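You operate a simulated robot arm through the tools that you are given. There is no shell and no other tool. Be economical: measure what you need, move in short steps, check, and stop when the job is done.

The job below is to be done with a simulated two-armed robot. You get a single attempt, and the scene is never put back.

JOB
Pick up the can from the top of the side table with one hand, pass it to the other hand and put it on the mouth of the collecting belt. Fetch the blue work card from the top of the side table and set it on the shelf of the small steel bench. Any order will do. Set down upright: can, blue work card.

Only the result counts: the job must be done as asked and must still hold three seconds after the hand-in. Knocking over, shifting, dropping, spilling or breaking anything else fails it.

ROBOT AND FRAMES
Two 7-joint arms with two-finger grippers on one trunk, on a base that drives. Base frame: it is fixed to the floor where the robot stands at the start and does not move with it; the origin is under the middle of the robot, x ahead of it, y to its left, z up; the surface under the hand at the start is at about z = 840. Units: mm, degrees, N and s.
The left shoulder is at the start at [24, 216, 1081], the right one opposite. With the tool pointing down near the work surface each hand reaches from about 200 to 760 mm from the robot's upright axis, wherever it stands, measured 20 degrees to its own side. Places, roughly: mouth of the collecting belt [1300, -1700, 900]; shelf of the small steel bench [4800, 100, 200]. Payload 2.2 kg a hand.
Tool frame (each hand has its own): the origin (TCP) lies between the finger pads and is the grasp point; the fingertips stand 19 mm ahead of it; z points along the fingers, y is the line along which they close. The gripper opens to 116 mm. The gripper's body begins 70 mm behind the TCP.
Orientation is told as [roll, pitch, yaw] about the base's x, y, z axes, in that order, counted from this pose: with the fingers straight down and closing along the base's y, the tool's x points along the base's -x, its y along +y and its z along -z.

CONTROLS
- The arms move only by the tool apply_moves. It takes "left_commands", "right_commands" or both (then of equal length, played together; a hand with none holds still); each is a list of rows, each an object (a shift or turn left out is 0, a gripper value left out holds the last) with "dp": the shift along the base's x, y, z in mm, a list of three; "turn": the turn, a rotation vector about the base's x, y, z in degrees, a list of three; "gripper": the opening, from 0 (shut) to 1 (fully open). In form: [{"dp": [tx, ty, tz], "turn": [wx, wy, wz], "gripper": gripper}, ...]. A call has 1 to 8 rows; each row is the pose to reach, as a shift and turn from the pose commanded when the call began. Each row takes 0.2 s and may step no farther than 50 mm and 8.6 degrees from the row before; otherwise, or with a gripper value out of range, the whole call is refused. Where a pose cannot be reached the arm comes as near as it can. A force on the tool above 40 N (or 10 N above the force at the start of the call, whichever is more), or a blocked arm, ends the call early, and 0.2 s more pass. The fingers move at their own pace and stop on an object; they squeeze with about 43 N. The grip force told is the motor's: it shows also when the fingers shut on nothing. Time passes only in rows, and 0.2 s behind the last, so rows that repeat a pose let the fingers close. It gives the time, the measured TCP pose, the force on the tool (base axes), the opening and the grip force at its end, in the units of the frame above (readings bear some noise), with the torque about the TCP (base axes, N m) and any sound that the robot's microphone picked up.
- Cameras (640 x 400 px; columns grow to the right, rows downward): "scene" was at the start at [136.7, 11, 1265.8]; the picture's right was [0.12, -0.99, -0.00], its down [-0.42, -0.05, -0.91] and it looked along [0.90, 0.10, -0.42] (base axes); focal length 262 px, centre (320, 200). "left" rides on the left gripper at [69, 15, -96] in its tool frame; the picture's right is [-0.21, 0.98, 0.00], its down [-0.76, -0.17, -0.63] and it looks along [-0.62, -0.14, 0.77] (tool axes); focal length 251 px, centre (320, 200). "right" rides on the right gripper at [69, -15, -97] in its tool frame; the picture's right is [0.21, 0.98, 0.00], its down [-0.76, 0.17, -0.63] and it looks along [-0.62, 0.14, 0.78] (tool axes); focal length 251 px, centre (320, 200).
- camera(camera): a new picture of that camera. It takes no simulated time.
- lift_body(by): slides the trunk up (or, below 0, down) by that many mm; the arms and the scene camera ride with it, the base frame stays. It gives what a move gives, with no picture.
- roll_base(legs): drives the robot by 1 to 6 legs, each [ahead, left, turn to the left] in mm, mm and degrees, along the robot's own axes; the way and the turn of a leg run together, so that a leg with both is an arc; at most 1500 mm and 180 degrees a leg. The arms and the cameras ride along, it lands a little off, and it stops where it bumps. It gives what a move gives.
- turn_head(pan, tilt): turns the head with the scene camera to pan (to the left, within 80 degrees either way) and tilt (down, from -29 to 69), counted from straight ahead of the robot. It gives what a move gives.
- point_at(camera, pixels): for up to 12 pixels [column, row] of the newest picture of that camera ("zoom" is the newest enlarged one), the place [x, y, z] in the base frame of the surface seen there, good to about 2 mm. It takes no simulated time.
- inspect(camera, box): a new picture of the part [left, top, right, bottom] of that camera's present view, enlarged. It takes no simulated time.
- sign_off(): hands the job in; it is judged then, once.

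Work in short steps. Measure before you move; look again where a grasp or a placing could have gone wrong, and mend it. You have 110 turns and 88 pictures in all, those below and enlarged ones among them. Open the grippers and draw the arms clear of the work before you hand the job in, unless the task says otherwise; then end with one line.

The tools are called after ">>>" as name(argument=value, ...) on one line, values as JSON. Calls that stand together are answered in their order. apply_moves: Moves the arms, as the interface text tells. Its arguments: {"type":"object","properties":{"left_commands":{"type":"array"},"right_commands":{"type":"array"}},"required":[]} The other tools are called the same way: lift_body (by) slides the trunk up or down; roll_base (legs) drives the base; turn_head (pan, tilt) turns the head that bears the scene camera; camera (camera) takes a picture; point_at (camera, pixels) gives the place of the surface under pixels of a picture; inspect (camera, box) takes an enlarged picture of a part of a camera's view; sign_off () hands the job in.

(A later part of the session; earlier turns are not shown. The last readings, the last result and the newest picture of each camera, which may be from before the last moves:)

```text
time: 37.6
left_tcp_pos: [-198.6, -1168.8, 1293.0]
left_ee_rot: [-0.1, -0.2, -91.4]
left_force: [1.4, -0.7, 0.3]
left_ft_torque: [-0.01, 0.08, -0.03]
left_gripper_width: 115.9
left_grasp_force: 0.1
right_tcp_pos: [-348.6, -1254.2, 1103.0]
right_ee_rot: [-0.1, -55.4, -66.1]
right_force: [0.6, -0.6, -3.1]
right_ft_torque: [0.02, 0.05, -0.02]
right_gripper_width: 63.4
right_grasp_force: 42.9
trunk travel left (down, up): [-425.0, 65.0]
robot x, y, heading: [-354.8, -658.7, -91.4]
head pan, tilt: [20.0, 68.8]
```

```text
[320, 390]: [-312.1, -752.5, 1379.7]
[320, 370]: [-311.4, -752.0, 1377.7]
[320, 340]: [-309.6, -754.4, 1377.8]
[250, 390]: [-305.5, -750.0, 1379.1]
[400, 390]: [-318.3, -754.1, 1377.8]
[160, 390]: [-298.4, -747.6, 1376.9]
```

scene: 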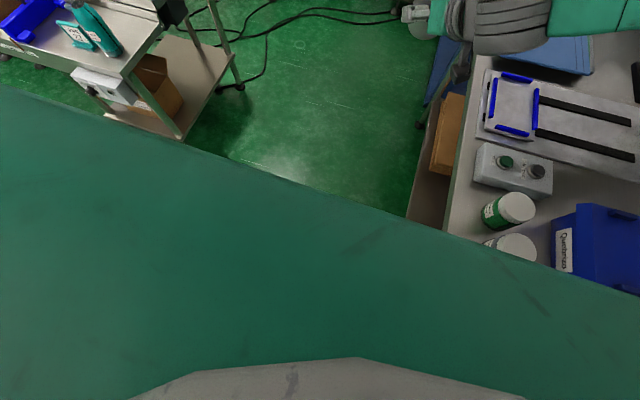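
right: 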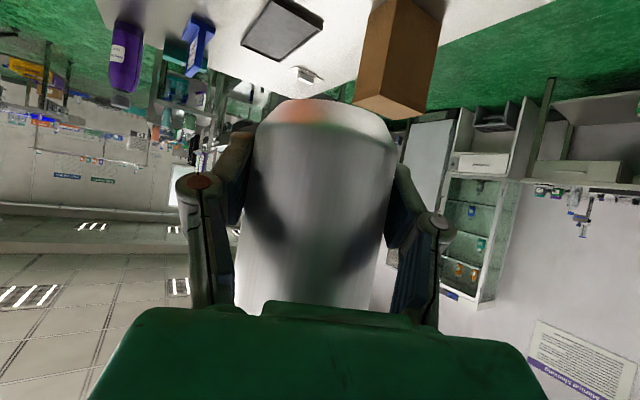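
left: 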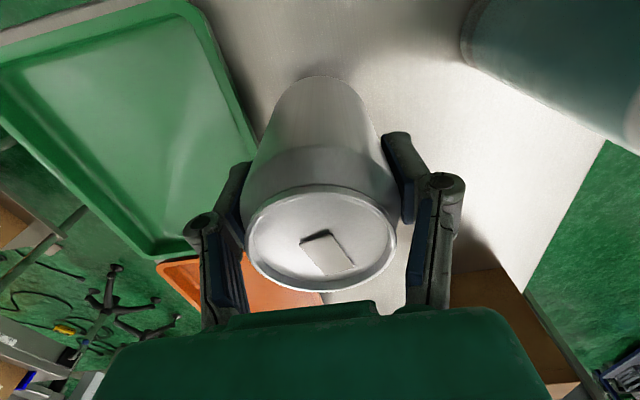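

Not informative, so I keep generous margins. I strafe left along y = -660 to about x 1560, just beyond the bench end.

>>> roll_base(legs=[[0, 0, 1.4], [0, 960, 0], [0, 960, 0]])

>>> turn_head(pan=-10, tilt=40)

>>> camera(camera="scene")

```text
time: 47.6
left_tcp_pos: [1689.9, -1188.0, 1294.9]
left_ee_rot: [1.1, -0.3, -91.2]
left_force: [1.0, 0.7, -0.5]
left_ft_torque: [-0.01, 0.0, 0.0]
left_gripper_width: 116.1
left_grasp_force: 0.1
right_tcp_pos: [1542.8, -1274.4, 1100.2]
right_ee_rot: [2.1, -55.9, -67.6]
right_force: [0.1, 0.0, -3.5]
right_ft_torque: [-0.01, 0.02, -0.01]
right_gripper_width: 63.4
right_grasp_force: 42.6
trunk travel left (down, up): [-425.0, 65.0]
robot x, y, heading: [1558.1, -679.9, -91.1]
head pan, tilt: [20.0, 68.8]
```

```text
time: 48.5
left_tcp_pos: [1706.4, -1182.4, 1294.4]
left_ee_rot: [0.5, -0.7, -91.0]
left_force: [0.6, -0.7, 0.2]
left_ft_torque: [-0.03, 0.0, 0.02]
left_gripper_width: 116.1
left_grasp_force: 0.0
right_tcp_pos: [1557.4, -1270.6, 1103.3]
right_ee_rot: [0.9, -55.8, -66.5]
right_force: [0.3, 0.7, -2.9]
right_ft_torque: [-0.02, 0.01, 0.01]
right_gripper_width: 63.2
right_grasp_force: 42.8
trunk travel left (down, up): [-425.0, 65.0]
robot x, y, heading: [1560.8, -678.6, -91.2]
head pan, tilt: [-10.0, 40.0]
```

```text
54 pictures are left
```

scene: 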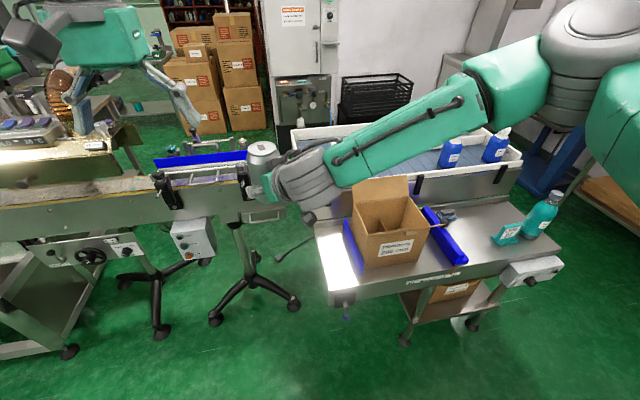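

The arm hides the mouth. I shift the right hand 200 mm towards -x at height, then drive ahead 260.

>>> apply_moves(right_commands=[{"dp": [-30, 10, 0], "turn": [0, 0, -5]}, {"dp": [-65, 20, 0], "turn": [0, 0, -10]}, {"dp": [-100, 30, 0], "turn": [0, 0, -15]}, {"dp": [-135, 40, 0], "turn": [0, 0, -18]}, {"dp": [-170, 50, 0], "turn": [0, 0, -20]}, {"dp": [-200, 50, 0], "turn": [0, 0, -20]}])

>>> roll_base(legs=[[260, 0, 1.2]])

>>> turn_head(pan=-12, tilt=40)

>>> camera(camera="scene")

```text
time: 50.0
left_tcp_pos: [1684.1, -1182.7, 1297.3]
left_ee_rot: [1.5, -0.7, -91.2]
left_force: [-0.9, -0.1, -0.2]
left_ft_torque: [0.0, -0.09, 0.01]
left_gripper_width: 116.0
left_grasp_force: 0.1
right_tcp_pos: [1338.1, -1218.5, 1102.5]
right_ee_rot: [2.0, -55.9, -87.7]
right_force: [-1.2, 0.1, -4.4]
right_ft_torque: [-0.01, -0.05, 0.01]
right_gripper_width: 63.4
right_grasp_force: 42.9
trunk travel left (down, up): [-425.0, 65.0]
robot x, y, heading: [1550.5, -680.9, -91.2]
head pan, tilt: [-10.0, 40.0]
```

```text
time: 51.8
left_tcp_pos: [1681.8, -1440.0, 1299.4]
left_ee_rot: [1.8, -0.8, -90.1]
left_force: [-1.7, -0.2, 0.3]
left_ft_torque: [0.02, -0.09, -0.04]
left_gripper_width: 116.1
left_grasp_force: 0.0
right_tcp_pos: [1337.7, -1485.3, 1101.6]
right_ee_rot: [2.8, -55.7, -87.3]
right_force: [-2.1, 0.8, -3.0]
right_ft_torque: [0.0, -0.07, 0.08]
right_gripper_width: 63.7
right_grasp_force: 43.1
trunk travel left (down, up): [-425.0, 65.0]
robot x, y, heading: [1545.6, -942.1, -89.6]
head pan, tilt: [-10.0, 40.0]
```

```text
time: 52.4
left_tcp_pos: [1719.7, -1437.9, 1295.8]
left_ee_rot: [0.3, -0.8, -89.9]
left_force: [1.7, 0.6, 0.2]
left_ft_torque: [-0.02, 0.15, 0.04]
left_gripper_width: 116.0
left_grasp_force: 0.1
right_tcp_pos: [1369.8, -1483.0, 1106.9]
right_ee_rot: [-0.1, -55.9, -84.8]
right_force: [2.6, -0.2, -3.4]
right_ft_torque: [0.03, 0.06, -0.04]
right_gripper_width: 63.1
right_grasp_force: 43.5
trunk travel left (down, up): [-425.0, 65.0]
robot x, y, heading: [1553.4, -939.9, -89.8]
head pan, tilt: [-12.0, 40.0]
```

```text
53 pictures are left
```

scene: 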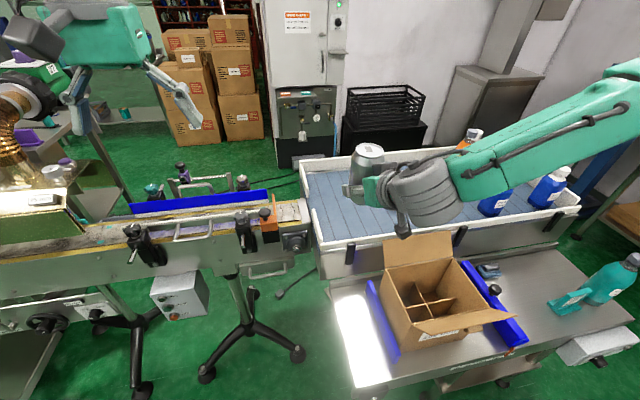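

The belt mouth is now visible at (340,210). I measure the belt surface, its walls and the box flap.

>>> point_at(camera="scene", pixels=[[320, 185], [320, 225], [350, 222], [335, 200], [308, 190], [303, 180], [320, 243], [390, 236], [340, 160], [395, 225], [385, 250], [375, 150]])

>>> inspect(camera="scene", box=[260, 120, 480, 280])

```text
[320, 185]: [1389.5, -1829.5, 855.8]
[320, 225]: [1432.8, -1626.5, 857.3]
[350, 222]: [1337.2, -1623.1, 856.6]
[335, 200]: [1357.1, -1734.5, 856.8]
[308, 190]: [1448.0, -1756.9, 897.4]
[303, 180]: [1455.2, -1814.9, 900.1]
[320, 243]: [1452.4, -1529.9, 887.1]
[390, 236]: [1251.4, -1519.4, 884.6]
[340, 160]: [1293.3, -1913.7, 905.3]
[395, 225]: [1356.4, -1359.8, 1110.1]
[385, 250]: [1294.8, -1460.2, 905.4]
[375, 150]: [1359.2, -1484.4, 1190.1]
```

```text
2.50 times, centred on (370, 200) of scene
```

zoom: 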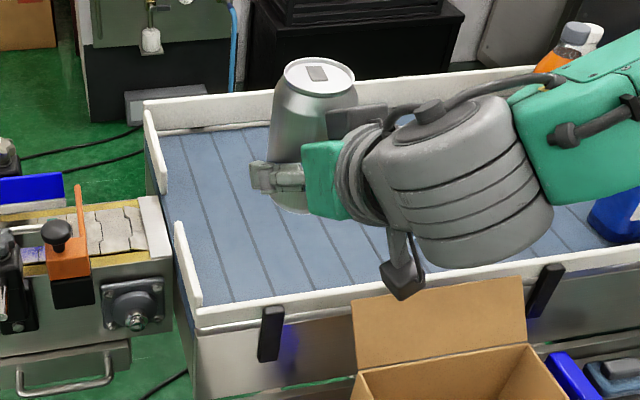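

The belt surface is z 857, the near wall is at y -1525 (top 890), and the divider tip is at about (1283,-1790). I carry the can at height to about (1325,-1715).

>>> apply_moves(right_commands=[{"dp": [-8, -35, 0]}, {"dp": [-16, -70, 0]}, {"dp": [-24, -105, 0]}, {"dp": [-32, -140, 0]}, {"dp": [-38, -175, 0]}, {"dp": [-45, -205, 0]}, {"dp": [-45, -232, 0]}, {"dp": [-45, -232, 0]}])

>>> camera(camera="scene")

```text
time: 54.2
left_tcp_pos: [1723.6, -1437.9, 1296.6]
left_ee_rot: [0.1, -0.8, -90.0]
left_force: [0.4, 0.2, 0.6]
left_ft_torque: [0.0, 0.05, 0.0]
left_gripper_width: 116.3
left_grasp_force: 0.1
right_tcp_pos: [1328.8, -1717.3, 1108.5]
right_ee_rot: [0.0, -56.0, -84.7]
right_force: [0.3, 0.0, -2.6]
right_ft_torque: [-0.02, 0.02, -0.02]
right_gripper_width: 63.1
right_grasp_force: 43.2
trunk travel left (down, up): [-425.0, 65.0]
robot x, y, heading: [1553.1, -941.5, -89.8]
head pan, tilt: [-12.0, 40.0]
```

```text
51 pictures are left
```

scene: 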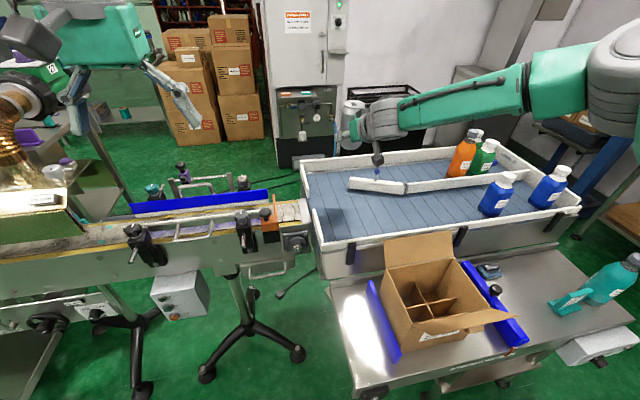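

The divider tip shows at (350,183), with a knob near (377,170). I measure them so that the placing spot clears them.

>>> point_at(camera="scene", pixels=[[350, 181], [350, 189], [375, 190], [405, 190], [377, 172], [330, 200], [340, 215], [360, 205], [354, 120], [346, 120]])

>>> inspect(camera="scene", box=[290, 80, 430, 210])

```text
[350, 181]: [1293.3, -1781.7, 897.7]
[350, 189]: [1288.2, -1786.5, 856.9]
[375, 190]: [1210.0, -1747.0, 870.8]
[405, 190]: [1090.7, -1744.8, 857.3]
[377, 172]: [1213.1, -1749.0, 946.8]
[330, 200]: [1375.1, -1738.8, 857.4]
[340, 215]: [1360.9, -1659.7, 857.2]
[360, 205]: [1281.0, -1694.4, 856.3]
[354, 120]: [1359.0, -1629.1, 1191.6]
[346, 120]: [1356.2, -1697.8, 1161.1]
```

```text
3.08 times, centred on (360, 145) of scene
```

zoom: 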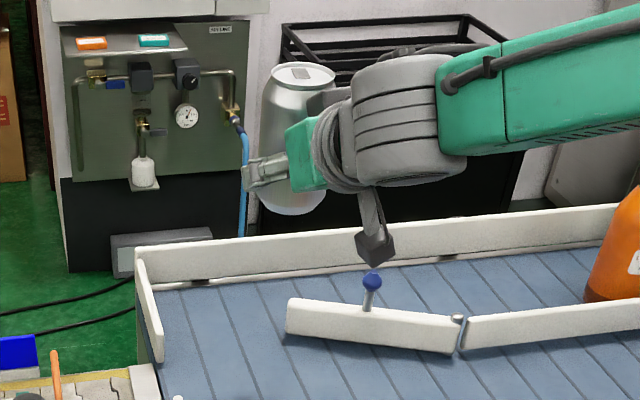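

Divider tip at (1290,-1785), knob at (1213,-1749), so the spot (1335,-1705) is clear. I lower the trunk by 150.

>>> lift_body(by=-150)

>>> inspect(camera="scene", box=[280, 60, 480, 200])

>>> camera(camera="right")

```text
time: 56.0
left_tcp_pos: [1719.8, -1436.9, 1146.5]
left_ee_rot: [0.1, -0.8, -89.9]
left_force: [1.1, 0.2, 1.2]
left_ft_torque: [0.01, 0.04, 0.01]
left_gripper_width: 116.1
left_grasp_force: 0.1
right_tcp_pos: [1327.8, -1717.1, 959.8]
right_ee_rot: [0.0, -56.0, -84.8]
right_force: [1.9, 0.3, -4.2]
right_ft_torque: [0.05, 0.14, -0.08]
right_gripper_width: 63.3
right_grasp_force: 43.2
trunk travel left (down, up): [-275.0, 215.0]
robot x, y, heading: [1556.2, -943.6, -89.8]
head pan, tilt: [-12.0, 40.0]
```

```text
2.86 times, centred on (380, 130) of scene
```

zoom: 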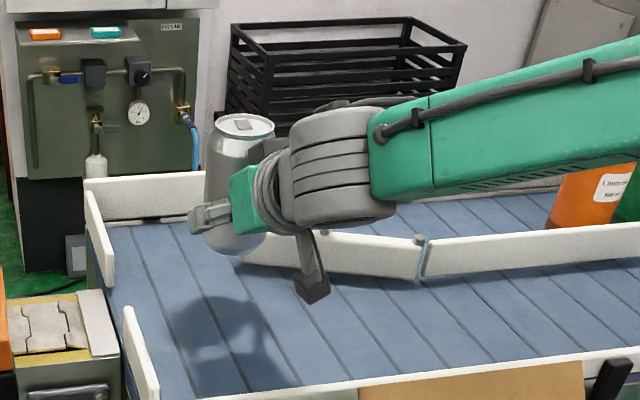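

```text
48 pictures are left
```

right: 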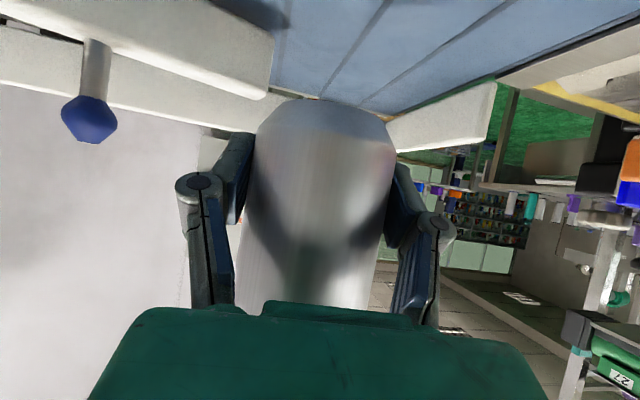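

I check the can's tilt by measuring its side, top and bottom.

>>> point_at(camera="zoom", pixels=[[228, 170], [225, 190], [222, 145], [222, 122], [258, 122], [240, 248], [215, 245], [243, 120]])

>>> point_at(camera="right", pixels=[[320, 140], [320, 180], [320, 220], [320, 260], [320, 110], [275, 180], [365, 180]])

```text
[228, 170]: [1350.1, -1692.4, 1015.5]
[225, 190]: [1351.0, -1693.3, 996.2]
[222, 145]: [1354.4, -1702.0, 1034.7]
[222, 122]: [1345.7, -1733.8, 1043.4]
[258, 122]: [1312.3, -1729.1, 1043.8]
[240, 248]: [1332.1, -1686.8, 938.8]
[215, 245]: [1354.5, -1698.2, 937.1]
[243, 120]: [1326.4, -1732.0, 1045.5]
```

```text
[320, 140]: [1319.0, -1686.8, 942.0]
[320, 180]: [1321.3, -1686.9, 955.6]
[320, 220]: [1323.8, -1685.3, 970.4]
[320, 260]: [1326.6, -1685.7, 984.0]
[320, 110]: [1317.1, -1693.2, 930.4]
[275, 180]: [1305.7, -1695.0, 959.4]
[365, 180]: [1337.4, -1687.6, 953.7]
```

The can is upright within about 1.5° and its bottom is at about z 925. I shift slightly and lower 55 mm, then feel for contact.

>>> apply_moves(right_commands=[{"dp": [4, 6, -10]}, {"dp": [7, 10, -25]}, {"dp": [7, 10, -40]}, {"dp": [7, 10, -50]}, {"dp": [7, 10, -57]}, {"dp": [7, 10, -57]}])

>>> camera(camera="right")

>>> inspect(camera="scene", box=[280, 80, 480, 220])

```text
time: 57.4
left_tcp_pos: [1681.0, -1438.1, 1149.6]
left_ee_rot: [1.9, -0.7, -90.2]
left_force: [-0.5, -0.4, -0.4]
left_ft_torque: [-0.01, -0.06, -0.01]
left_gripper_width: 115.9
left_grasp_force: 0.0
right_tcp_pos: [1298.2, -1708.2, 893.4]
right_ee_rot: [2.7, -56.0, -87.1]
right_force: [-0.9, 0.8, -3.0]
right_ft_torque: [-0.02, -0.03, 0.05]
right_gripper_width: 63.4
right_grasp_force: 42.5
trunk travel left (down, up): [-275.0, 215.0]
robot x, y, heading: [1543.5, -939.8, -89.8]
head pan, tilt: [-12.0, 40.0]
```

```text
47 pictures are left
```

right: 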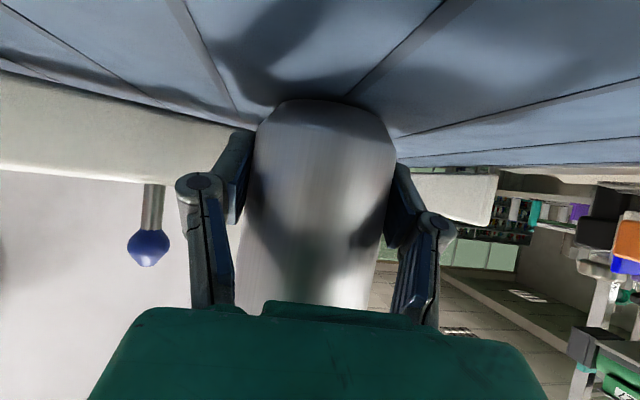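

```text
2.86 times, centred on (380, 150) of scene
```

zoom: 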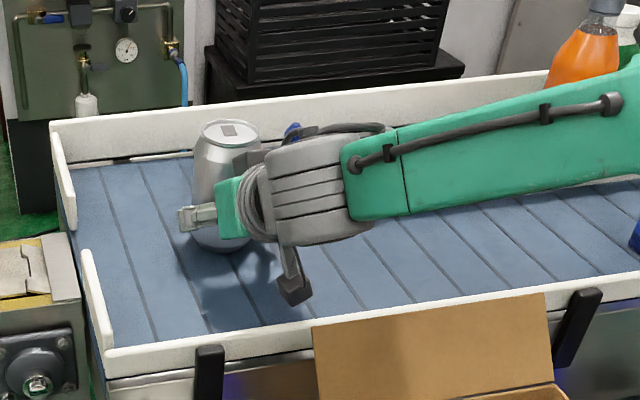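

The body has swayed: both hands read about 35 mm towards -x with 2° roll. I wait with the hands still and read again.

>>> apply_moves(right_commands=[{"dp": [0, 0, 0]}, {"dp": [0, 0, 0]}, {"dp": [0, 0, 0]}, {"dp": [0, 0, 0]}, {"dp": [0, 0, 0]}, {"dp": [0, 0, 0]}, {"dp": [0, 0, 0]}, {"dp": [0, 0, 0]}])

>>> apply_moves(right_commands=[{"dp": [0, 0, 0]}, {"dp": [0, 0, 0]}, {"dp": [0, 0, 0]}, {"dp": [0, 0, 0]}])

```text
time: 59.2
left_tcp_pos: [1696.1, -1438.2, 1149.0]
left_ee_rot: [1.2, -0.6, -90.1]
left_force: [0.6, 0.0, -0.5]
left_ft_torque: [-0.04, 0.05, -0.04]
left_gripper_width: 116.1
left_grasp_force: 0.1
right_tcp_pos: [1311.0, -1707.4, 896.7]
right_ee_rot: [1.5, -55.8, -86.3]
right_force: [-0.1, 0.4, -4.0]
right_ft_torque: [-0.01, 0.0, 0.01]
right_gripper_width: 63.2
right_grasp_force: 42.6
trunk travel left (down, up): [-275.0, 215.0]
robot x, y, heading: [1550.3, -941.0, -89.8]
head pan, tilt: [-12.0, 40.0]
```

```text
time: 60.2
left_tcp_pos: [1710.0, -1437.6, 1147.4]
left_ee_rot: [0.6, -0.7, -89.9]
left_force: [0.0, -0.7, 0.6]
left_ft_torque: [-0.02, 0.08, 0.04]
left_gripper_width: 116.1
left_grasp_force: 0.0
right_tcp_pos: [1323.9, -1707.7, 899.4]
right_ee_rot: [0.7, -55.9, -85.2]
right_force: [1.5, 0.0, -3.0]
right_ft_torque: [0.03, 0.06, -0.03]
right_gripper_width: 63.2
right_grasp_force: 43.3
trunk travel left (down, up): [-275.0, 215.0]
robot x, y, heading: [1553.5, -940.2, -90.1]
head pan, tilt: [-12.0, 40.0]
```

It is a slow sway. I wait further for it to die down.

>>> apply_moves(right_commands=[{"dp": [0, 0, 0]}, {"dp": [0, 0, 0]}, {"dp": [0, 0, 0]}, {"dp": [0, 0, 0]}, {"dp": [0, 0, 0]}, {"dp": [0, 0, 0]}])

>>> apply_moves(right_commands=[{"dp": [0, 0, 0]}, {"dp": [0, 0, 0]}, {"dp": [0, 0, 0]}, {"dp": [0, 0, 0]}, {"dp": [0, 0, 0]}, {"dp": [0, 0, 0]}])

>>> apply_moves(right_commands=[{"dp": [0, 0, 0]}, {"dp": [0, 0, 0]}, {"dp": [0, 0, 0]}, {"dp": [0, 0, 0]}, {"dp": [0, 0, 0]}, {"dp": [0, 0, 0]}])

```text
time: 61.6
left_tcp_pos: [1680.0, -1438.6, 1149.2]
left_ee_rot: [1.9, -0.7, -90.2]
left_force: [-0.8, 0.2, -1.0]
left_ft_torque: [-0.01, -0.03, -0.02]
left_gripper_width: 116.1
left_grasp_force: 0.0
right_tcp_pos: [1298.1, -1707.8, 894.2]
right_ee_rot: [2.7, -55.9, -87.2]
right_force: [-1.8, 1.0, -3.7]
right_ft_torque: [-0.06, -0.07, 0.05]
right_gripper_width: 63.2
right_grasp_force: 43.1
trunk travel left (down, up): [-275.0, 215.0]
robot x, y, heading: [1545.0, -938.4, -90.2]
head pan, tilt: [-12.0, 40.0]
```

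```text
time: 63.0
left_tcp_pos: [1700.6, -1438.5, 1147.7]
left_ee_rot: [1.0, -0.8, -90.2]
left_force: [-0.5, 0.0, 0.2]
left_ft_torque: [0.03, 0.03, 0.03]
left_gripper_width: 115.9
left_grasp_force: 0.1
right_tcp_pos: [1315.0, -1707.5, 896.2]
right_ee_rot: [1.5, -55.9, -86.0]
right_force: [0.6, 0.2, -3.5]
right_ft_torque: [0.04, 0.03, -0.02]
right_gripper_width: 63.4
right_grasp_force: 43.4
trunk travel left (down, up): [-275.0, 215.0]
robot x, y, heading: [1546.9, -941.3, -89.9]
head pan, tilt: [-12.0, 40.0]
```

```text
time: 64.4
left_tcp_pos: [1696.1, -1438.5, 1147.9]
left_ee_rot: [1.2, -0.8, -90.0]
left_force: [-0.1, -0.8, 1.1]
left_ft_torque: [-0.01, -0.02, -0.01]
left_gripper_width: 116.2
left_grasp_force: 0.0
right_tcp_pos: [1312.1, -1707.7, 896.9]
right_ee_rot: [1.6, -55.8, -86.2]
right_force: [0.2, -0.3, -4.0]
right_ft_torque: [0.02, 0.0, 0.01]
right_gripper_width: 63.3
right_grasp_force: 42.9
trunk travel left (down, up): [-275.0, 215.0]
robot x, y, heading: [1548.1, -944.7, -89.7]
head pan, tilt: [-12.0, 40.0]
```

The sway seems to be shrinking. I wait some more with full-length holds.

>>> apply_moves(right_commands=[{"dp": [0, 0, 0]}, {"dp": [0, 0, 0]}, {"dp": [0, 0, 0]}, {"dp": [0, 0, 0]}, {"dp": [0, 0, 0]}, {"dp": [0, 0, 0]}, {"dp": [0, 0, 0]}, {"dp": [0, 0, 0]}])

>>> apply_moves(right_commands=[{"dp": [0, 0, 0]}, {"dp": [0, 0, 0]}])

>>> apply_moves(right_commands=[{"dp": [0, 0, 0]}, {"dp": [0, 0, 0]}])

>>> apply_moves(right_commands=[{"dp": [0, 0, 0]}, {"dp": [0, 0, 0]}])

>>> apply_moves(right_commands=[{"dp": [0, 0, 0]}, {"dp": [0, 0, 0]}])

```text
time: 66.2
left_tcp_pos: [1694.8, -1437.6, 1147.9]
left_ee_rot: [1.2, -0.8, -90.2]
left_force: [0.0, -0.2, 0.0]
left_ft_torque: [-0.01, 0.0, -0.04]
left_gripper_width: 115.9
left_grasp_force: 0.0
right_tcp_pos: [1310.3, -1706.9, 896.4]
right_ee_rot: [1.7, -55.9, -86.4]
right_force: [-0.2, 0.1, -3.7]
right_ft_torque: [-0.03, 0.03, 0.03]
right_gripper_width: 63.4
right_grasp_force: 42.9
trunk travel left (down, up): [-275.0, 215.0]
robot x, y, heading: [1552.2, -938.7, -90.1]
head pan, tilt: [-12.0, 40.0]
```

```text
time: 66.8
left_tcp_pos: [1692.3, -1438.5, 1148.2]
left_ee_rot: [1.3, -0.8, -90.0]
left_force: [0.8, 0.2, -0.7]
left_ft_torque: [-0.01, -0.04, 0.0]
left_gripper_width: 115.9
left_grasp_force: 0.1
right_tcp_pos: [1309.2, -1707.2, 896.5]
right_ee_rot: [2.0, -55.9, -86.5]
right_force: [-0.1, 0.0, -4.0]
right_ft_torque: [0.03, -0.04, 0.03]
right_gripper_width: 63.2
right_grasp_force: 43.2
trunk travel left (down, up): [-275.0, 215.0]
robot x, y, heading: [1547.2, -938.0, -89.7]
head pan, tilt: [-12.0, 40.0]
```

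```text
time: 67.4
left_tcp_pos: [1693.5, -1437.9, 1148.9]
left_ee_rot: [1.1, -0.7, -90.0]
left_force: [-0.5, -0.6, 0.1]
left_ft_torque: [-0.02, 0.02, -0.01]
left_gripper_width: 116.1
left_grasp_force: 0.1
right_tcp_pos: [1309.1, -1706.7, 895.7]
right_ee_rot: [1.9, -56.0, -86.4]
right_force: [0.5, -0.4, -4.0]
right_ft_torque: [0.03, -0.03, 0.0]
right_gripper_width: 63.3
right_grasp_force: 42.8
trunk travel left (down, up): [-275.0, 215.0]
robot x, y, heading: [1548.0, -941.4, -90.0]
head pan, tilt: [-12.0, 40.0]
```

```text
time: 68.0
left_tcp_pos: [1693.4, -1438.1, 1149.2]
left_ee_rot: [1.1, -0.9, -90.1]
left_force: [0.2, 0.3, 0.4]
left_ft_torque: [0.01, 0.01, -0.03]
left_gripper_width: 116.1
left_grasp_force: 0.1
right_tcp_pos: [1311.2, -1707.8, 898.3]
right_ee_rot: [1.8, -55.9, -86.4]
right_force: [1.7, -0.6, -3.4]
right_ft_torque: [0.05, -0.03, 0.01]
right_gripper_width: 63.1
right_grasp_force: 42.7
trunk travel left (down, up): [-275.0, 215.0]
robot x, y, heading: [1551.5, -941.6, -90.0]
head pan, tilt: [-12.0, 40.0]
```

```text
time: 68.6
left_tcp_pos: [1694.3, -1439.0, 1148.9]
left_ee_rot: [1.3, -0.8, -90.1]
left_force: [0.5, 0.5, 0.1]
left_ft_torque: [-0.03, 0.0, 0.03]
left_gripper_width: 116.2
left_grasp_force: 0.1
right_tcp_pos: [1309.6, -1707.8, 896.5]
right_ee_rot: [1.8, -55.9, -86.4]
right_force: [0.4, 0.4, -3.4]
right_ft_torque: [0.0, 0.04, 0.0]
right_gripper_width: 63.3
right_grasp_force: 42.9
trunk travel left (down, up): [-275.0, 215.0]
robot x, y, heading: [1546.1, -940.6, -90.0]
head pan, tilt: [-12.0, 40.0]
```

It has settled at (1310,-1707) with a lean of about 1.3°. I correct the tilt, shift +8 mm in x, and lower gently 1–2 mm at a time until contact.

>>> apply_moves(right_commands=[{"dp": [2, 0, 0], "turn": [0.3, 0.5, 0]}, {"dp": [5, 0, 0], "turn": [0.6, 1.0, 0]}, {"dp": [8, 0, 0], "turn": [0.8, 1.4, 0]}, {"dp": [8, 0, 0], "turn": [0.8, 1.4, 0]}, {"dp": [8, 0, -1], "turn": [0.8, 1.4, 0]}, {"dp": [8, 0, -2], "turn": [0.8, 1.4, 0]}, {"dp": [8, 0, -3], "turn": [0.8, 1.4, 0]}])

>>> inspect(camera="scene", box=[300, 100, 440, 200])

```text
time: 70.2
left_tcp_pos: [1693.6, -1438.6, 1148.1]
left_ee_rot: [1.2, -0.8, -90.1]
left_force: [0.2, 0.0, -0.5]
left_ft_torque: [-0.03, 0.01, 0.0]
left_gripper_width: 115.9
left_grasp_force: 0.0
right_tcp_pos: [1317.1, -1706.9, 894.3]
right_ee_rot: [-0.5, -55.0, -84.6]
right_force: [1.0, 0.6, -3.2]
right_ft_torque: [0.0, -0.03, -0.02]
right_gripper_width: 63.2
right_grasp_force: 43.4
trunk travel left (down, up): [-275.0, 215.0]
robot x, y, heading: [1548.1, -939.7, -89.9]
head pan, tilt: [-12.0, 40.0]
```

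```text
4.00 times, centred on (370, 150) of scene
```

zoom: 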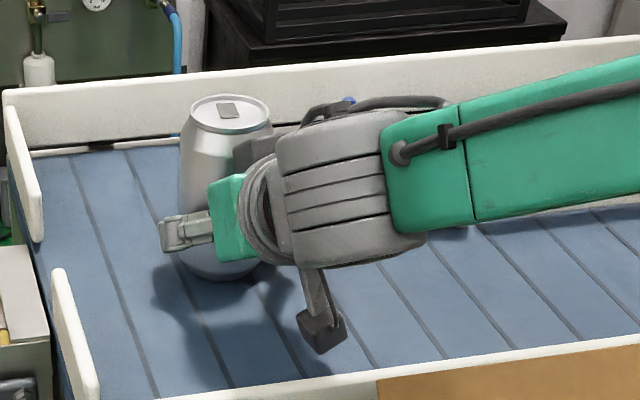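

I measure the can top to get the remaining gap.

>>> point_at(camera="zoom", pixels=[[205, 105], [250, 102], [228, 108], [220, 120], [200, 150], [215, 275], [200, 180]])

>>> apply_moves(right_commands=[{"dp": [0, 0, -1]}, {"dp": [0, 0, -2]}, {"dp": [0, 0, -3]}])

```text
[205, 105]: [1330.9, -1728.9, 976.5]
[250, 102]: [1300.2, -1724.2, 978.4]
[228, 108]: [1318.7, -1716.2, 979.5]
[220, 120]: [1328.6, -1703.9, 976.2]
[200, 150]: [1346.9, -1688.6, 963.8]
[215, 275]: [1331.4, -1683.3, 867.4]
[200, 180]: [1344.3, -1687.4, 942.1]
```

```text
time: 71.0
left_tcp_pos: [1694.3, -1438.5, 1148.6]
left_ee_rot: [1.3, -0.8, -90.1]
left_force: [-0.3, 0.0, 0.2]
left_ft_torque: [-0.03, 0.01, 0.01]
left_gripper_width: 115.7
left_grasp_force: 0.1
right_tcp_pos: [1318.0, -1706.9, 892.7]
right_ee_rot: [-0.5, -55.1, -84.6]
right_force: [-0.4, 0.0, -0.1]
right_ft_torque: [-0.01, -0.04, 0.01]
right_gripper_width: 63.3
right_grasp_force: 42.5
trunk travel left (down, up): [-275.0, 215.0]
robot x, y, heading: [1548.3, -943.9, -89.8]
head pan, tilt: [-12.0, 40.0]
```

The weight has gone off the hand, so the can rests on the belt. I press 1 mm more and open to 0.8.

>>> apply_moves(right_commands=[{"dp": [0, 0, -1]}, {"dp": [0, 0, -1]}, {"dp": [0, 0, -1], "gripper": 0.65}, {"dp": [0, 0, -1], "gripper": 0.75}, {"dp": [0, 0, -1]}])

>>> camera(camera="right")

```text
time: 72.2
left_tcp_pos: [1693.3, -1437.2, 1148.4]
left_ee_rot: [1.2, -0.8, -90.1]
left_force: [-0.3, -0.3, 0.6]
left_ft_torque: [-0.02, -0.02, 0.01]
left_gripper_width: 115.7
left_grasp_force: 0.0
right_tcp_pos: [1317.1, -1707.1, 887.9]
right_ee_rot: [-0.4, -55.0, -84.5]
right_force: [-0.7, 0.1, 1.3]
right_ft_torque: [0.02, -0.02, 0.01]
right_gripper_width: 87.0
right_grasp_force: 0.1
trunk travel left (down, up): [-275.0, 215.0]
robot x, y, heading: [1547.6, -940.4, -90.0]
head pan, tilt: [-12.0, 40.0]
```

```text
44 pictures are left
```

right: 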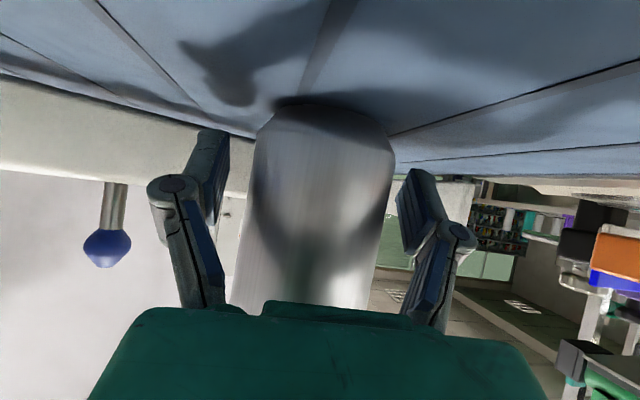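

The can stands free between the fingers. I draw the hand back along its own axis.

>>> apply_moves(right_commands=[{"dp": [-1, 12, 9]}, {"dp": [-3, 28, 21]}, {"dp": [-5, 49, 35]}, {"dp": [-7, 73, 52]}, {"dp": [-10, 98, 75]}, {"dp": [-12, 122, 105]}, {"dp": [-14, 147, 140]}, {"dp": [-14, 160, 180]}])

>>> camera(camera="scene")

```text
time: 74.0
left_tcp_pos: [1695.0, -1437.0, 1148.5]
left_ee_rot: [1.2, -0.9, -90.1]
left_force: [0.1, -0.2, 0.5]
left_ft_torque: [-0.01, 0.01, -0.01]
left_gripper_width: 115.7
left_grasp_force: 0.1
right_tcp_pos: [1304.2, -1545.9, 1071.3]
right_ee_rot: [-0.7, -55.0, -84.4]
right_force: [-0.6, 0.7, -0.2]
right_ft_torque: [-0.01, 0.03, 0.0]
right_gripper_width: 87.2
right_grasp_force: 0.0
trunk travel left (down, up): [-275.0, 215.0]
robot x, y, heading: [1551.0, -944.9, -90.1]
head pan, tilt: [-12.0, 40.0]
```

```text
43 pictures are left
```

scene: 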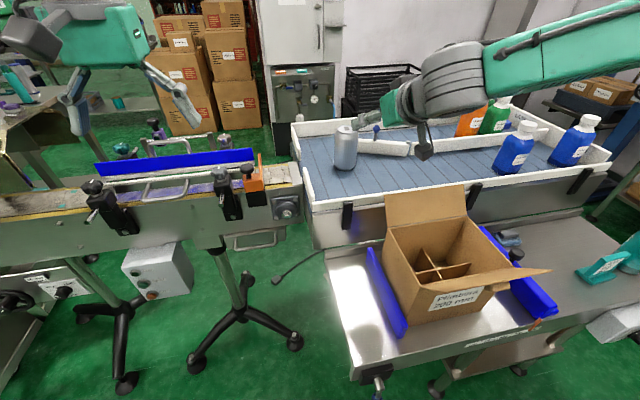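

The can stands upright on the mouth at (345,147). I raise the right hand a little, back off, and turn round towards the table to look at the card and the surroundings.

>>> apply_moves(right_commands=[{"dp": [5, 40, 15]}, {"dp": [10, 80, 30]}, {"dp": [15, 120, 45]}])

>>> roll_base(legs=[[-300, 0, 0], [0, 0, 90], [0, 0, 70]])

>>> turn_head(pan=35, tilt=30)

>>> camera(camera="scene")

>>> turn_head(pan=-50, tilt=20)

>>> camera(camera="scene")

```text
time: 74.8
left_tcp_pos: [1694.8, -1436.8, 1149.7]
left_ee_rot: [1.2, -0.9, -90.0]
left_force: [-0.5, -0.4, 0.5]
left_ft_torque: [0.0, 0.0, 0.0]
left_gripper_width: 116.1
left_grasp_force: 0.0
right_tcp_pos: [1317.1, -1425.6, 1116.1]
right_ee_rot: [-0.6, -55.1, -84.4]
right_force: [0.0, 0.0, -0.5]
right_ft_torque: [-0.02, -0.02, 0.03]
right_gripper_width: 87.3
right_grasp_force: 0.0
trunk travel left (down, up): [-275.0, 215.0]
robot x, y, heading: [1547.6, -939.8, -90.1]
head pan, tilt: [-12.0, 40.0]
```

```text
time: 83.7
left_tcp_pos: [1578.0, -125.1, 1149.0]
left_ee_rot: [1.1, -0.8, 70.5]
left_force: [0.3, -0.2, -1.1]
left_ft_torque: [-0.01, -0.03, 0.03]
left_gripper_width: 116.0
left_grasp_force: 0.0
right_tcp_pos: [1929.5, -259.8, 1115.5]
right_ee_rot: [-0.6, -55.0, 76.2]
right_force: [-0.5, -0.8, 0.7]
right_ft_torque: [0.0, 0.03, 0.0]
right_gripper_width: 87.2
right_grasp_force: 0.0
trunk travel left (down, up): [-275.0, 215.0]
robot x, y, heading: [1549.0, -642.6, 70.7]
head pan, tilt: [-12.0, 40.0]
```

```text
time: 84.9
left_tcp_pos: [1575.3, -126.7, 1149.0]
left_ee_rot: [1.2, -0.9, 70.5]
left_force: [0.8, -0.4, -0.6]
left_ft_torque: [0.0, 0.02, 0.0]
left_gripper_width: 116.1
left_grasp_force: 0.1
right_tcp_pos: [1927.8, -262.0, 1117.0]
right_ee_rot: [-0.7, -55.0, 76.3]
right_force: [0.4, 1.1, -0.9]
right_ft_torque: [0.0, -0.01, 0.01]
right_gripper_width: 87.0
right_grasp_force: 0.0
trunk travel left (down, up): [-275.0, 215.0]
robot x, y, heading: [1549.5, -643.6, 70.5]
head pan, tilt: [35.0, 30.0]
```

```text
42 pictures are left
```

scene: 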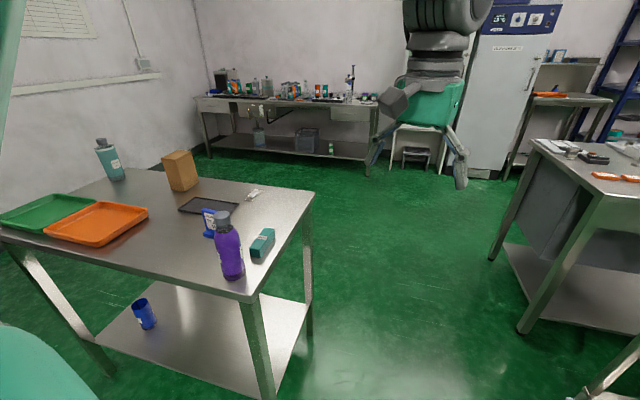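

```text
time: 86.5
left_tcp_pos: [1574.8, -127.0, 1151.0]
left_ee_rot: [1.2, -0.9, 70.5]
left_force: [-0.2, 0.0, 0.4]
left_ft_torque: [0.02, 0.0, -0.01]
left_gripper_width: 116.2
left_grasp_force: 0.0
right_tcp_pos: [1927.2, -260.1, 1116.8]
right_ee_rot: [-0.6, -55.0, 76.2]
right_force: [0.1, 0.9, 0.4]
right_ft_torque: [-0.05, 0.02, -0.02]
right_gripper_width: 87.0
right_grasp_force: 0.1
trunk travel left (down, up): [-275.0, 215.0]
robot x, y, heading: [1548.8, -640.6, 70.8]
head pan, tilt: [-50.0, 20.0]
```

```text
41 pictures are left
```

scene: 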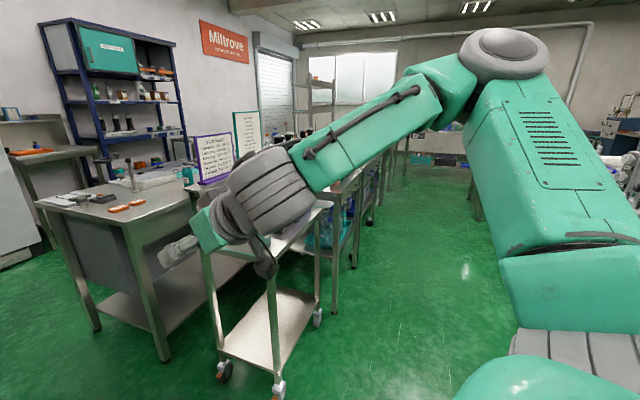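

I measure the benches in the row (latest picture), to find the small steel bench near x 4800.

>>> point_at(camera="scene", pixels=[[165, 355], [222, 375], [277, 390], [317, 322], [335, 312], [353, 266], [345, 215], [370, 215], [372, 170], [480, 215], [405, 160], [300, 220]])

>>> inspect(camera="scene", box=[280, 120, 500, 280])

```text
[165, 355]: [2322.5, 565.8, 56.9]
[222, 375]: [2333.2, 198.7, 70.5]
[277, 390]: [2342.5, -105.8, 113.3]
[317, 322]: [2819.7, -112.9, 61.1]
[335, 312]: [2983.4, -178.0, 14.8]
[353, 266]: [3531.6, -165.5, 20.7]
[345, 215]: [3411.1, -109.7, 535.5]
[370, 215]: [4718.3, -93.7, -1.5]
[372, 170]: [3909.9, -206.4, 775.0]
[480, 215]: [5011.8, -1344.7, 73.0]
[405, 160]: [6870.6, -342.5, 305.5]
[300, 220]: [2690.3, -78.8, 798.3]
```

```text
2.50 times, centred on (390, 200) of scene
```

zoom: 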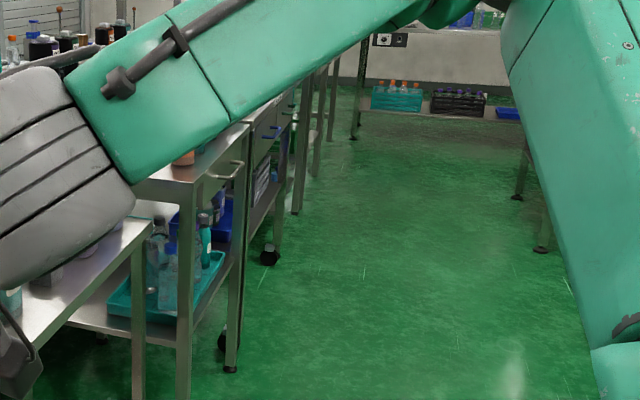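

The small bench lies far along the row, reached from the aisle y<-250. The card is best gripped on its faces from the table's +x end, so I turn to heading 180 and stand at about (1790,-165).

>>> roll_base(legs=[[0, 0, 109.4], [-240, 0, 0], [0, -476, 0]])

>>> turn_head(pan=-5, tilt=42)

>>> camera(camera="scene")

```text
time: 95.3
left_tcp_pos: [1282.5, -337.3, 1148.2]
left_ee_rot: [0.5, -0.9, -178.5]
left_force: [-0.3, 0.3, -0.4]
left_ft_torque: [0.06, 0.01, -0.01]
left_gripper_width: 115.8
left_grasp_force: 0.0
right_tcp_pos: [1283.0, 39.7, 1118.6]
right_ee_rot: [-2.0, -55.1, -171.8]
right_force: [0.3, -1.0, 0.3]
right_ft_torque: [0.06, -0.02, -0.04]
right_gripper_width: 86.8
right_grasp_force: 0.1
trunk travel left (down, up): [-275.0, 215.0]
robot x, y, heading: [1775.7, -164.2, -178.9]
head pan, tilt: [-50.0, 20.0]
```

```text
time: 96.4
left_tcp_pos: [1285.2, -331.7, 1148.9]
left_ee_rot: [0.9, -1.0, -178.6]
left_force: [-0.1, -0.2, 0.5]
left_ft_torque: [0.03, -0.02, 0.04]
left_gripper_width: 116.1
left_grasp_force: 0.2
right_tcp_pos: [1285.5, 46.2, 1119.5]
right_ee_rot: [-1.4, -55.2, -172.2]
right_force: [0.6, 0.4, -0.1]
right_ft_torque: [0.0, 0.02, 0.02]
right_gripper_width: 86.9
right_grasp_force: 0.1
trunk travel left (down, up): [-275.0, 215.0]
robot x, y, heading: [1772.9, -167.0, -178.7]
head pan, tilt: [-5.0, 42.0]
```

```text
39 pictures are left
```

scene: 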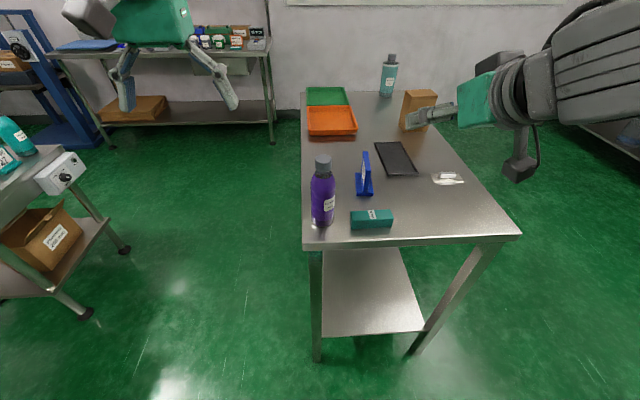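

The card stand shows at (364,175), edge-on from here. I enlarge it and measure it, along with the bottle and the teal block.

>>> inspect(camera="scene", box=[300, 140, 420, 240])

>>> point_at(camera="zoom", pixels=[[346, 70], [335, 60], [346, 120], [350, 160], [325, 215], [390, 210], [310, 270], [385, 265], [350, 240], [380, 300], [100, 130], [155, 240]])

```text
4.00 times, centred on (360, 190) of scene
```

zoom: 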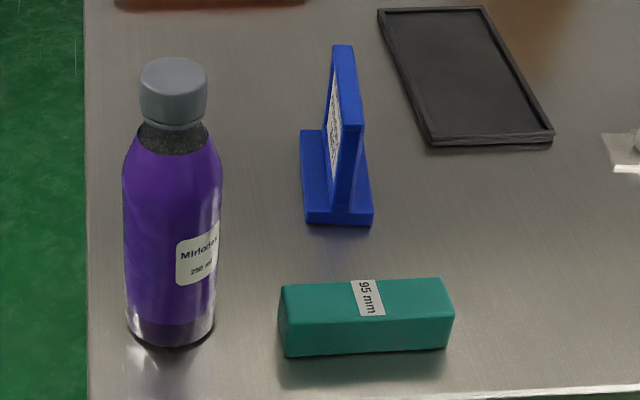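

```text
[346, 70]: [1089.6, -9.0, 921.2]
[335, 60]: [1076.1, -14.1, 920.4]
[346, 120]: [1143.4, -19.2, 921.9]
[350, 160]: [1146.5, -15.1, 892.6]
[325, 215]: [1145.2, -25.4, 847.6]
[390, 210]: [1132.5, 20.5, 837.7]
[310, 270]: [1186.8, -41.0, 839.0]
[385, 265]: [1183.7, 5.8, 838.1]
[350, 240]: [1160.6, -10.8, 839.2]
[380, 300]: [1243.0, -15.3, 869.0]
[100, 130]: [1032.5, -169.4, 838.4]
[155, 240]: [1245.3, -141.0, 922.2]
```

I measure the card's top edge and base more finely to get its direction and thickness.

>>> inspect(camera="scene", box=[350, 145, 380, 200])

```text
7.27 times, centred on (365, 172) of scene
```

zoom: 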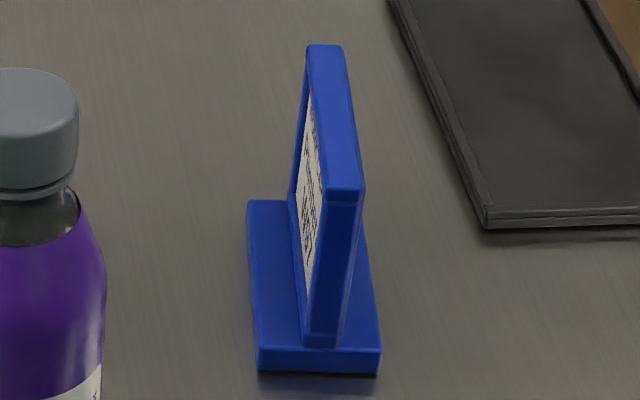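

>>> point_at(camera="zoom", pixels=[[312, 48], [339, 48], [325, 50], [330, 185], [360, 185], [345, 182], [345, 210], [262, 345], [376, 345], [252, 205], [320, 340], [310, 150]])

```text
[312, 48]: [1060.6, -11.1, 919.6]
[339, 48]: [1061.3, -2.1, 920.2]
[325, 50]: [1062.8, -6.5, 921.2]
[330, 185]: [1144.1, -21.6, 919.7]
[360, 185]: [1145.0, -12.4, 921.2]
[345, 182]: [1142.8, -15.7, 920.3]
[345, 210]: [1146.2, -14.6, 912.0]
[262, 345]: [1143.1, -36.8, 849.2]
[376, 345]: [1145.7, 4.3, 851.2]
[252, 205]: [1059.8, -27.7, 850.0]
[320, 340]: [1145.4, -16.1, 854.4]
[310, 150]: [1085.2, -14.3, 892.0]
```

The card runs from (1061,-6) to (1145,-16), so its heading is 173.2°; it is about 10 mm thick with its top at 921. I turn the right hand to heading 173 while moving above the pre-grasp; the pitch comes next.

>>> apply_moves(right_commands=[{"dp": [-15, -15, 0], "turn": [0, 0, -5], "gripper": 0.5}, {"dp": [-35, -35, 0], "turn": [0, 0, -10]}, {"dp": [-55, -55, -10], "turn": [0, 0, -14.6]}, {"dp": [-55, -67, -20], "turn": [0, 0, -14.6]}])

>>> apply_moves(right_commands=[{"dp": [-10, 0, 0], "turn": [-0.9, -7.5, 0]}, {"dp": [-25, 0, -20], "turn": [-1.8, -14.9, 0]}, {"dp": [-43, 0, -50], "turn": [-1.8, -14.9, 0]}, {"dp": [-43, 0, -50], "turn": [-1.8, -14.9, 0]}, {"dp": [-43, 0, -50], "turn": [-1.8, -14.9, 0]}, {"dp": [-43, 0, -50], "turn": [-1.8, -14.9, 0]}, {"dp": [-43, 0, -50], "turn": [-1.8, -14.9, 0]}])

>>> camera(camera="right")

```text
time: 97.4
left_tcp_pos: [1284.4, -322.8, 1150.6]
left_ee_rot: [1.0, -1.0, -178.7]
left_force: [-0.3, 0.5, -0.1]
left_ft_torque: [0.02, 0.0, -0.03]
left_gripper_width: 116.0
left_grasp_force: 0.0
right_tcp_pos: [1231.3, -12.7, 1096.8]
right_ee_rot: [-1.0, -55.3, 172.6]
right_force: [0.5, 0.7, -0.5]
right_ft_torque: [-0.03, 0.0, 0.05]
right_gripper_width: 57.9
right_grasp_force: 0.0
trunk travel left (down, up): [-275.0, 215.0]
robot x, y, heading: [1774.4, -160.5, -178.4]
head pan, tilt: [-5.0, 42.0]
```

```text
time: 99.0
left_tcp_pos: [1284.9, -333.5, 1149.6]
left_ee_rot: [0.6, -1.2, -178.5]
left_force: [0.5, -1.1, 0.5]
left_ft_torque: [0.02, 0.0, -0.03]
left_gripper_width: 115.8
left_grasp_force: 0.1
right_tcp_pos: [1189.3, -23.5, 1048.1]
right_ee_rot: [-1.6, -40.3, 173.2]
right_force: [0.0, -0.5, 0.1]
right_ft_torque: [0.0, 0.03, -0.03]
right_gripper_width: 58.0
right_grasp_force: 0.1
trunk travel left (down, up): [-275.0, 215.0]
robot x, y, heading: [1773.8, -170.7, -178.4]
head pan, tilt: [-5.0, 42.0]
```

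```text
36 pictures are left
```

right: 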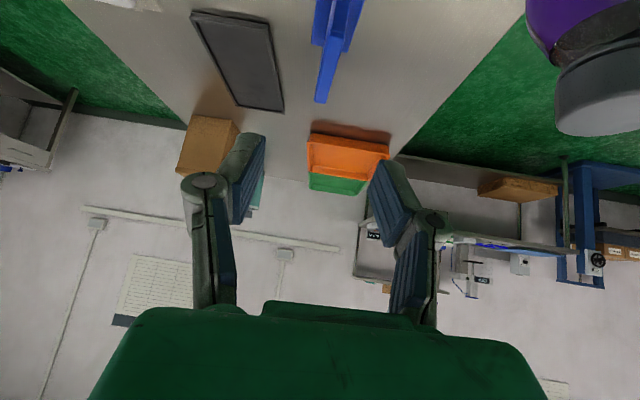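

Card (325,60) lies between the fingers' columns. I descend to the pre-grasp and let it settle.

>>> apply_moves(right_commands=[{"dp": [0, 1, -20]}, {"dp": [-2, 2, -40]}, {"dp": [-2, 2, -59]}, {"dp": [-2, 2, -59]}, {"dp": [-2, 2, -59]}, {"dp": [-2, 2, -59]}, {"dp": [-2, 2, -59]}, {"dp": [-2, 2, -59]}])

>>> camera(camera="right")

>>> point_at(camera="right", pixels=[[325, 60], [325, 90], [330, 40], [322, 105]])

```text
time: 100.8
left_tcp_pos: [1283.3, -331.1, 1150.2]
left_ee_rot: [0.9, -1.1, -178.6]
left_force: [-0.8, -0.6, 0.5]
left_ft_torque: [0.01, 0.04, -0.01]
left_gripper_width: 116.0
left_grasp_force: 0.1
right_tcp_pos: [1185.7, -19.7, 989.7]
right_ee_rot: [-1.4, -40.2, 173.2]
right_force: [1.1, -1.1, 0.0]
right_ft_torque: [-0.04, 0.01, -0.04]
right_gripper_width: 57.8
right_grasp_force: 0.0
trunk travel left (down, up): [-275.0, 215.0]
robot x, y, heading: [1769.7, -166.3, -178.6]
head pan, tilt: [-5.0, 42.0]
```

```text
35 pictures are left
```

right: 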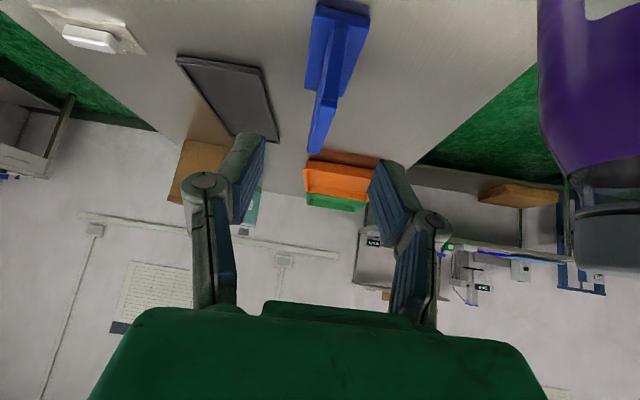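

```text
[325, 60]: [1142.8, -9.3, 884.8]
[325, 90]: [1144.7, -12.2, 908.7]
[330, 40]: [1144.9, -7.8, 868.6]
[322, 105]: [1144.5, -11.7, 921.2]
```

Card edge at y about -13, height 868–921. I advance to (1110,-12,897).

>>> apply_moves(right_commands=[{"dp": [-13, 1, -16]}, {"dp": [-26, 3, -32]}, {"dp": [-39, 4, -48]}, {"dp": [-52, 6, -64]}, {"dp": [-64, 7, -79]}, {"dp": [-76, 8, -93]}, {"dp": [-76, 8, -93]}, {"dp": [-76, 8, -93]}])

>>> camera(camera="right")

>>> inspect(camera="scene", box=[300, 100, 460, 240])

```text
time: 102.6
left_tcp_pos: [1284.4, -329.9, 1149.6]
left_ee_rot: [0.9, -1.0, -178.5]
left_force: [0.3, 0.3, 0.3]
left_ft_torque: [-0.01, 0.0, 0.01]
left_gripper_width: 116.0
left_grasp_force: 0.0
right_tcp_pos: [1108.2, -10.1, 897.0]
right_ee_rot: [-1.3, -40.2, 173.1]
right_force: [-0.4, 0.9, -0.1]
right_ft_torque: [0.02, -0.01, -0.02]
right_gripper_width: 58.2
right_grasp_force: 0.0
trunk travel left (down, up): [-275.0, 215.0]
robot x, y, heading: [1772.7, -164.5, -178.8]
head pan, tilt: [-5.0, 42.0]
```

```text
34 pictures are left
```

right: 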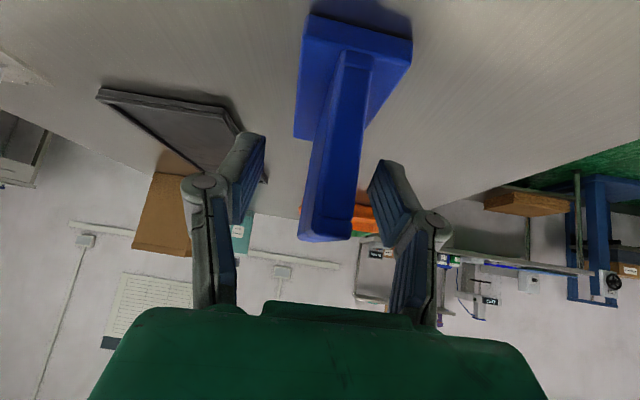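

```text
2.86 times, centred on (380, 170) of scene
```

zoom: 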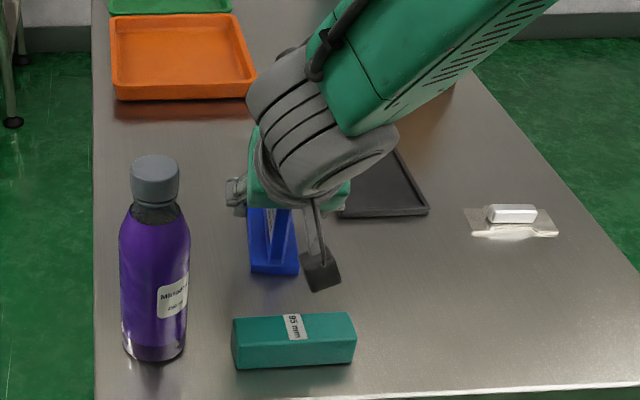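

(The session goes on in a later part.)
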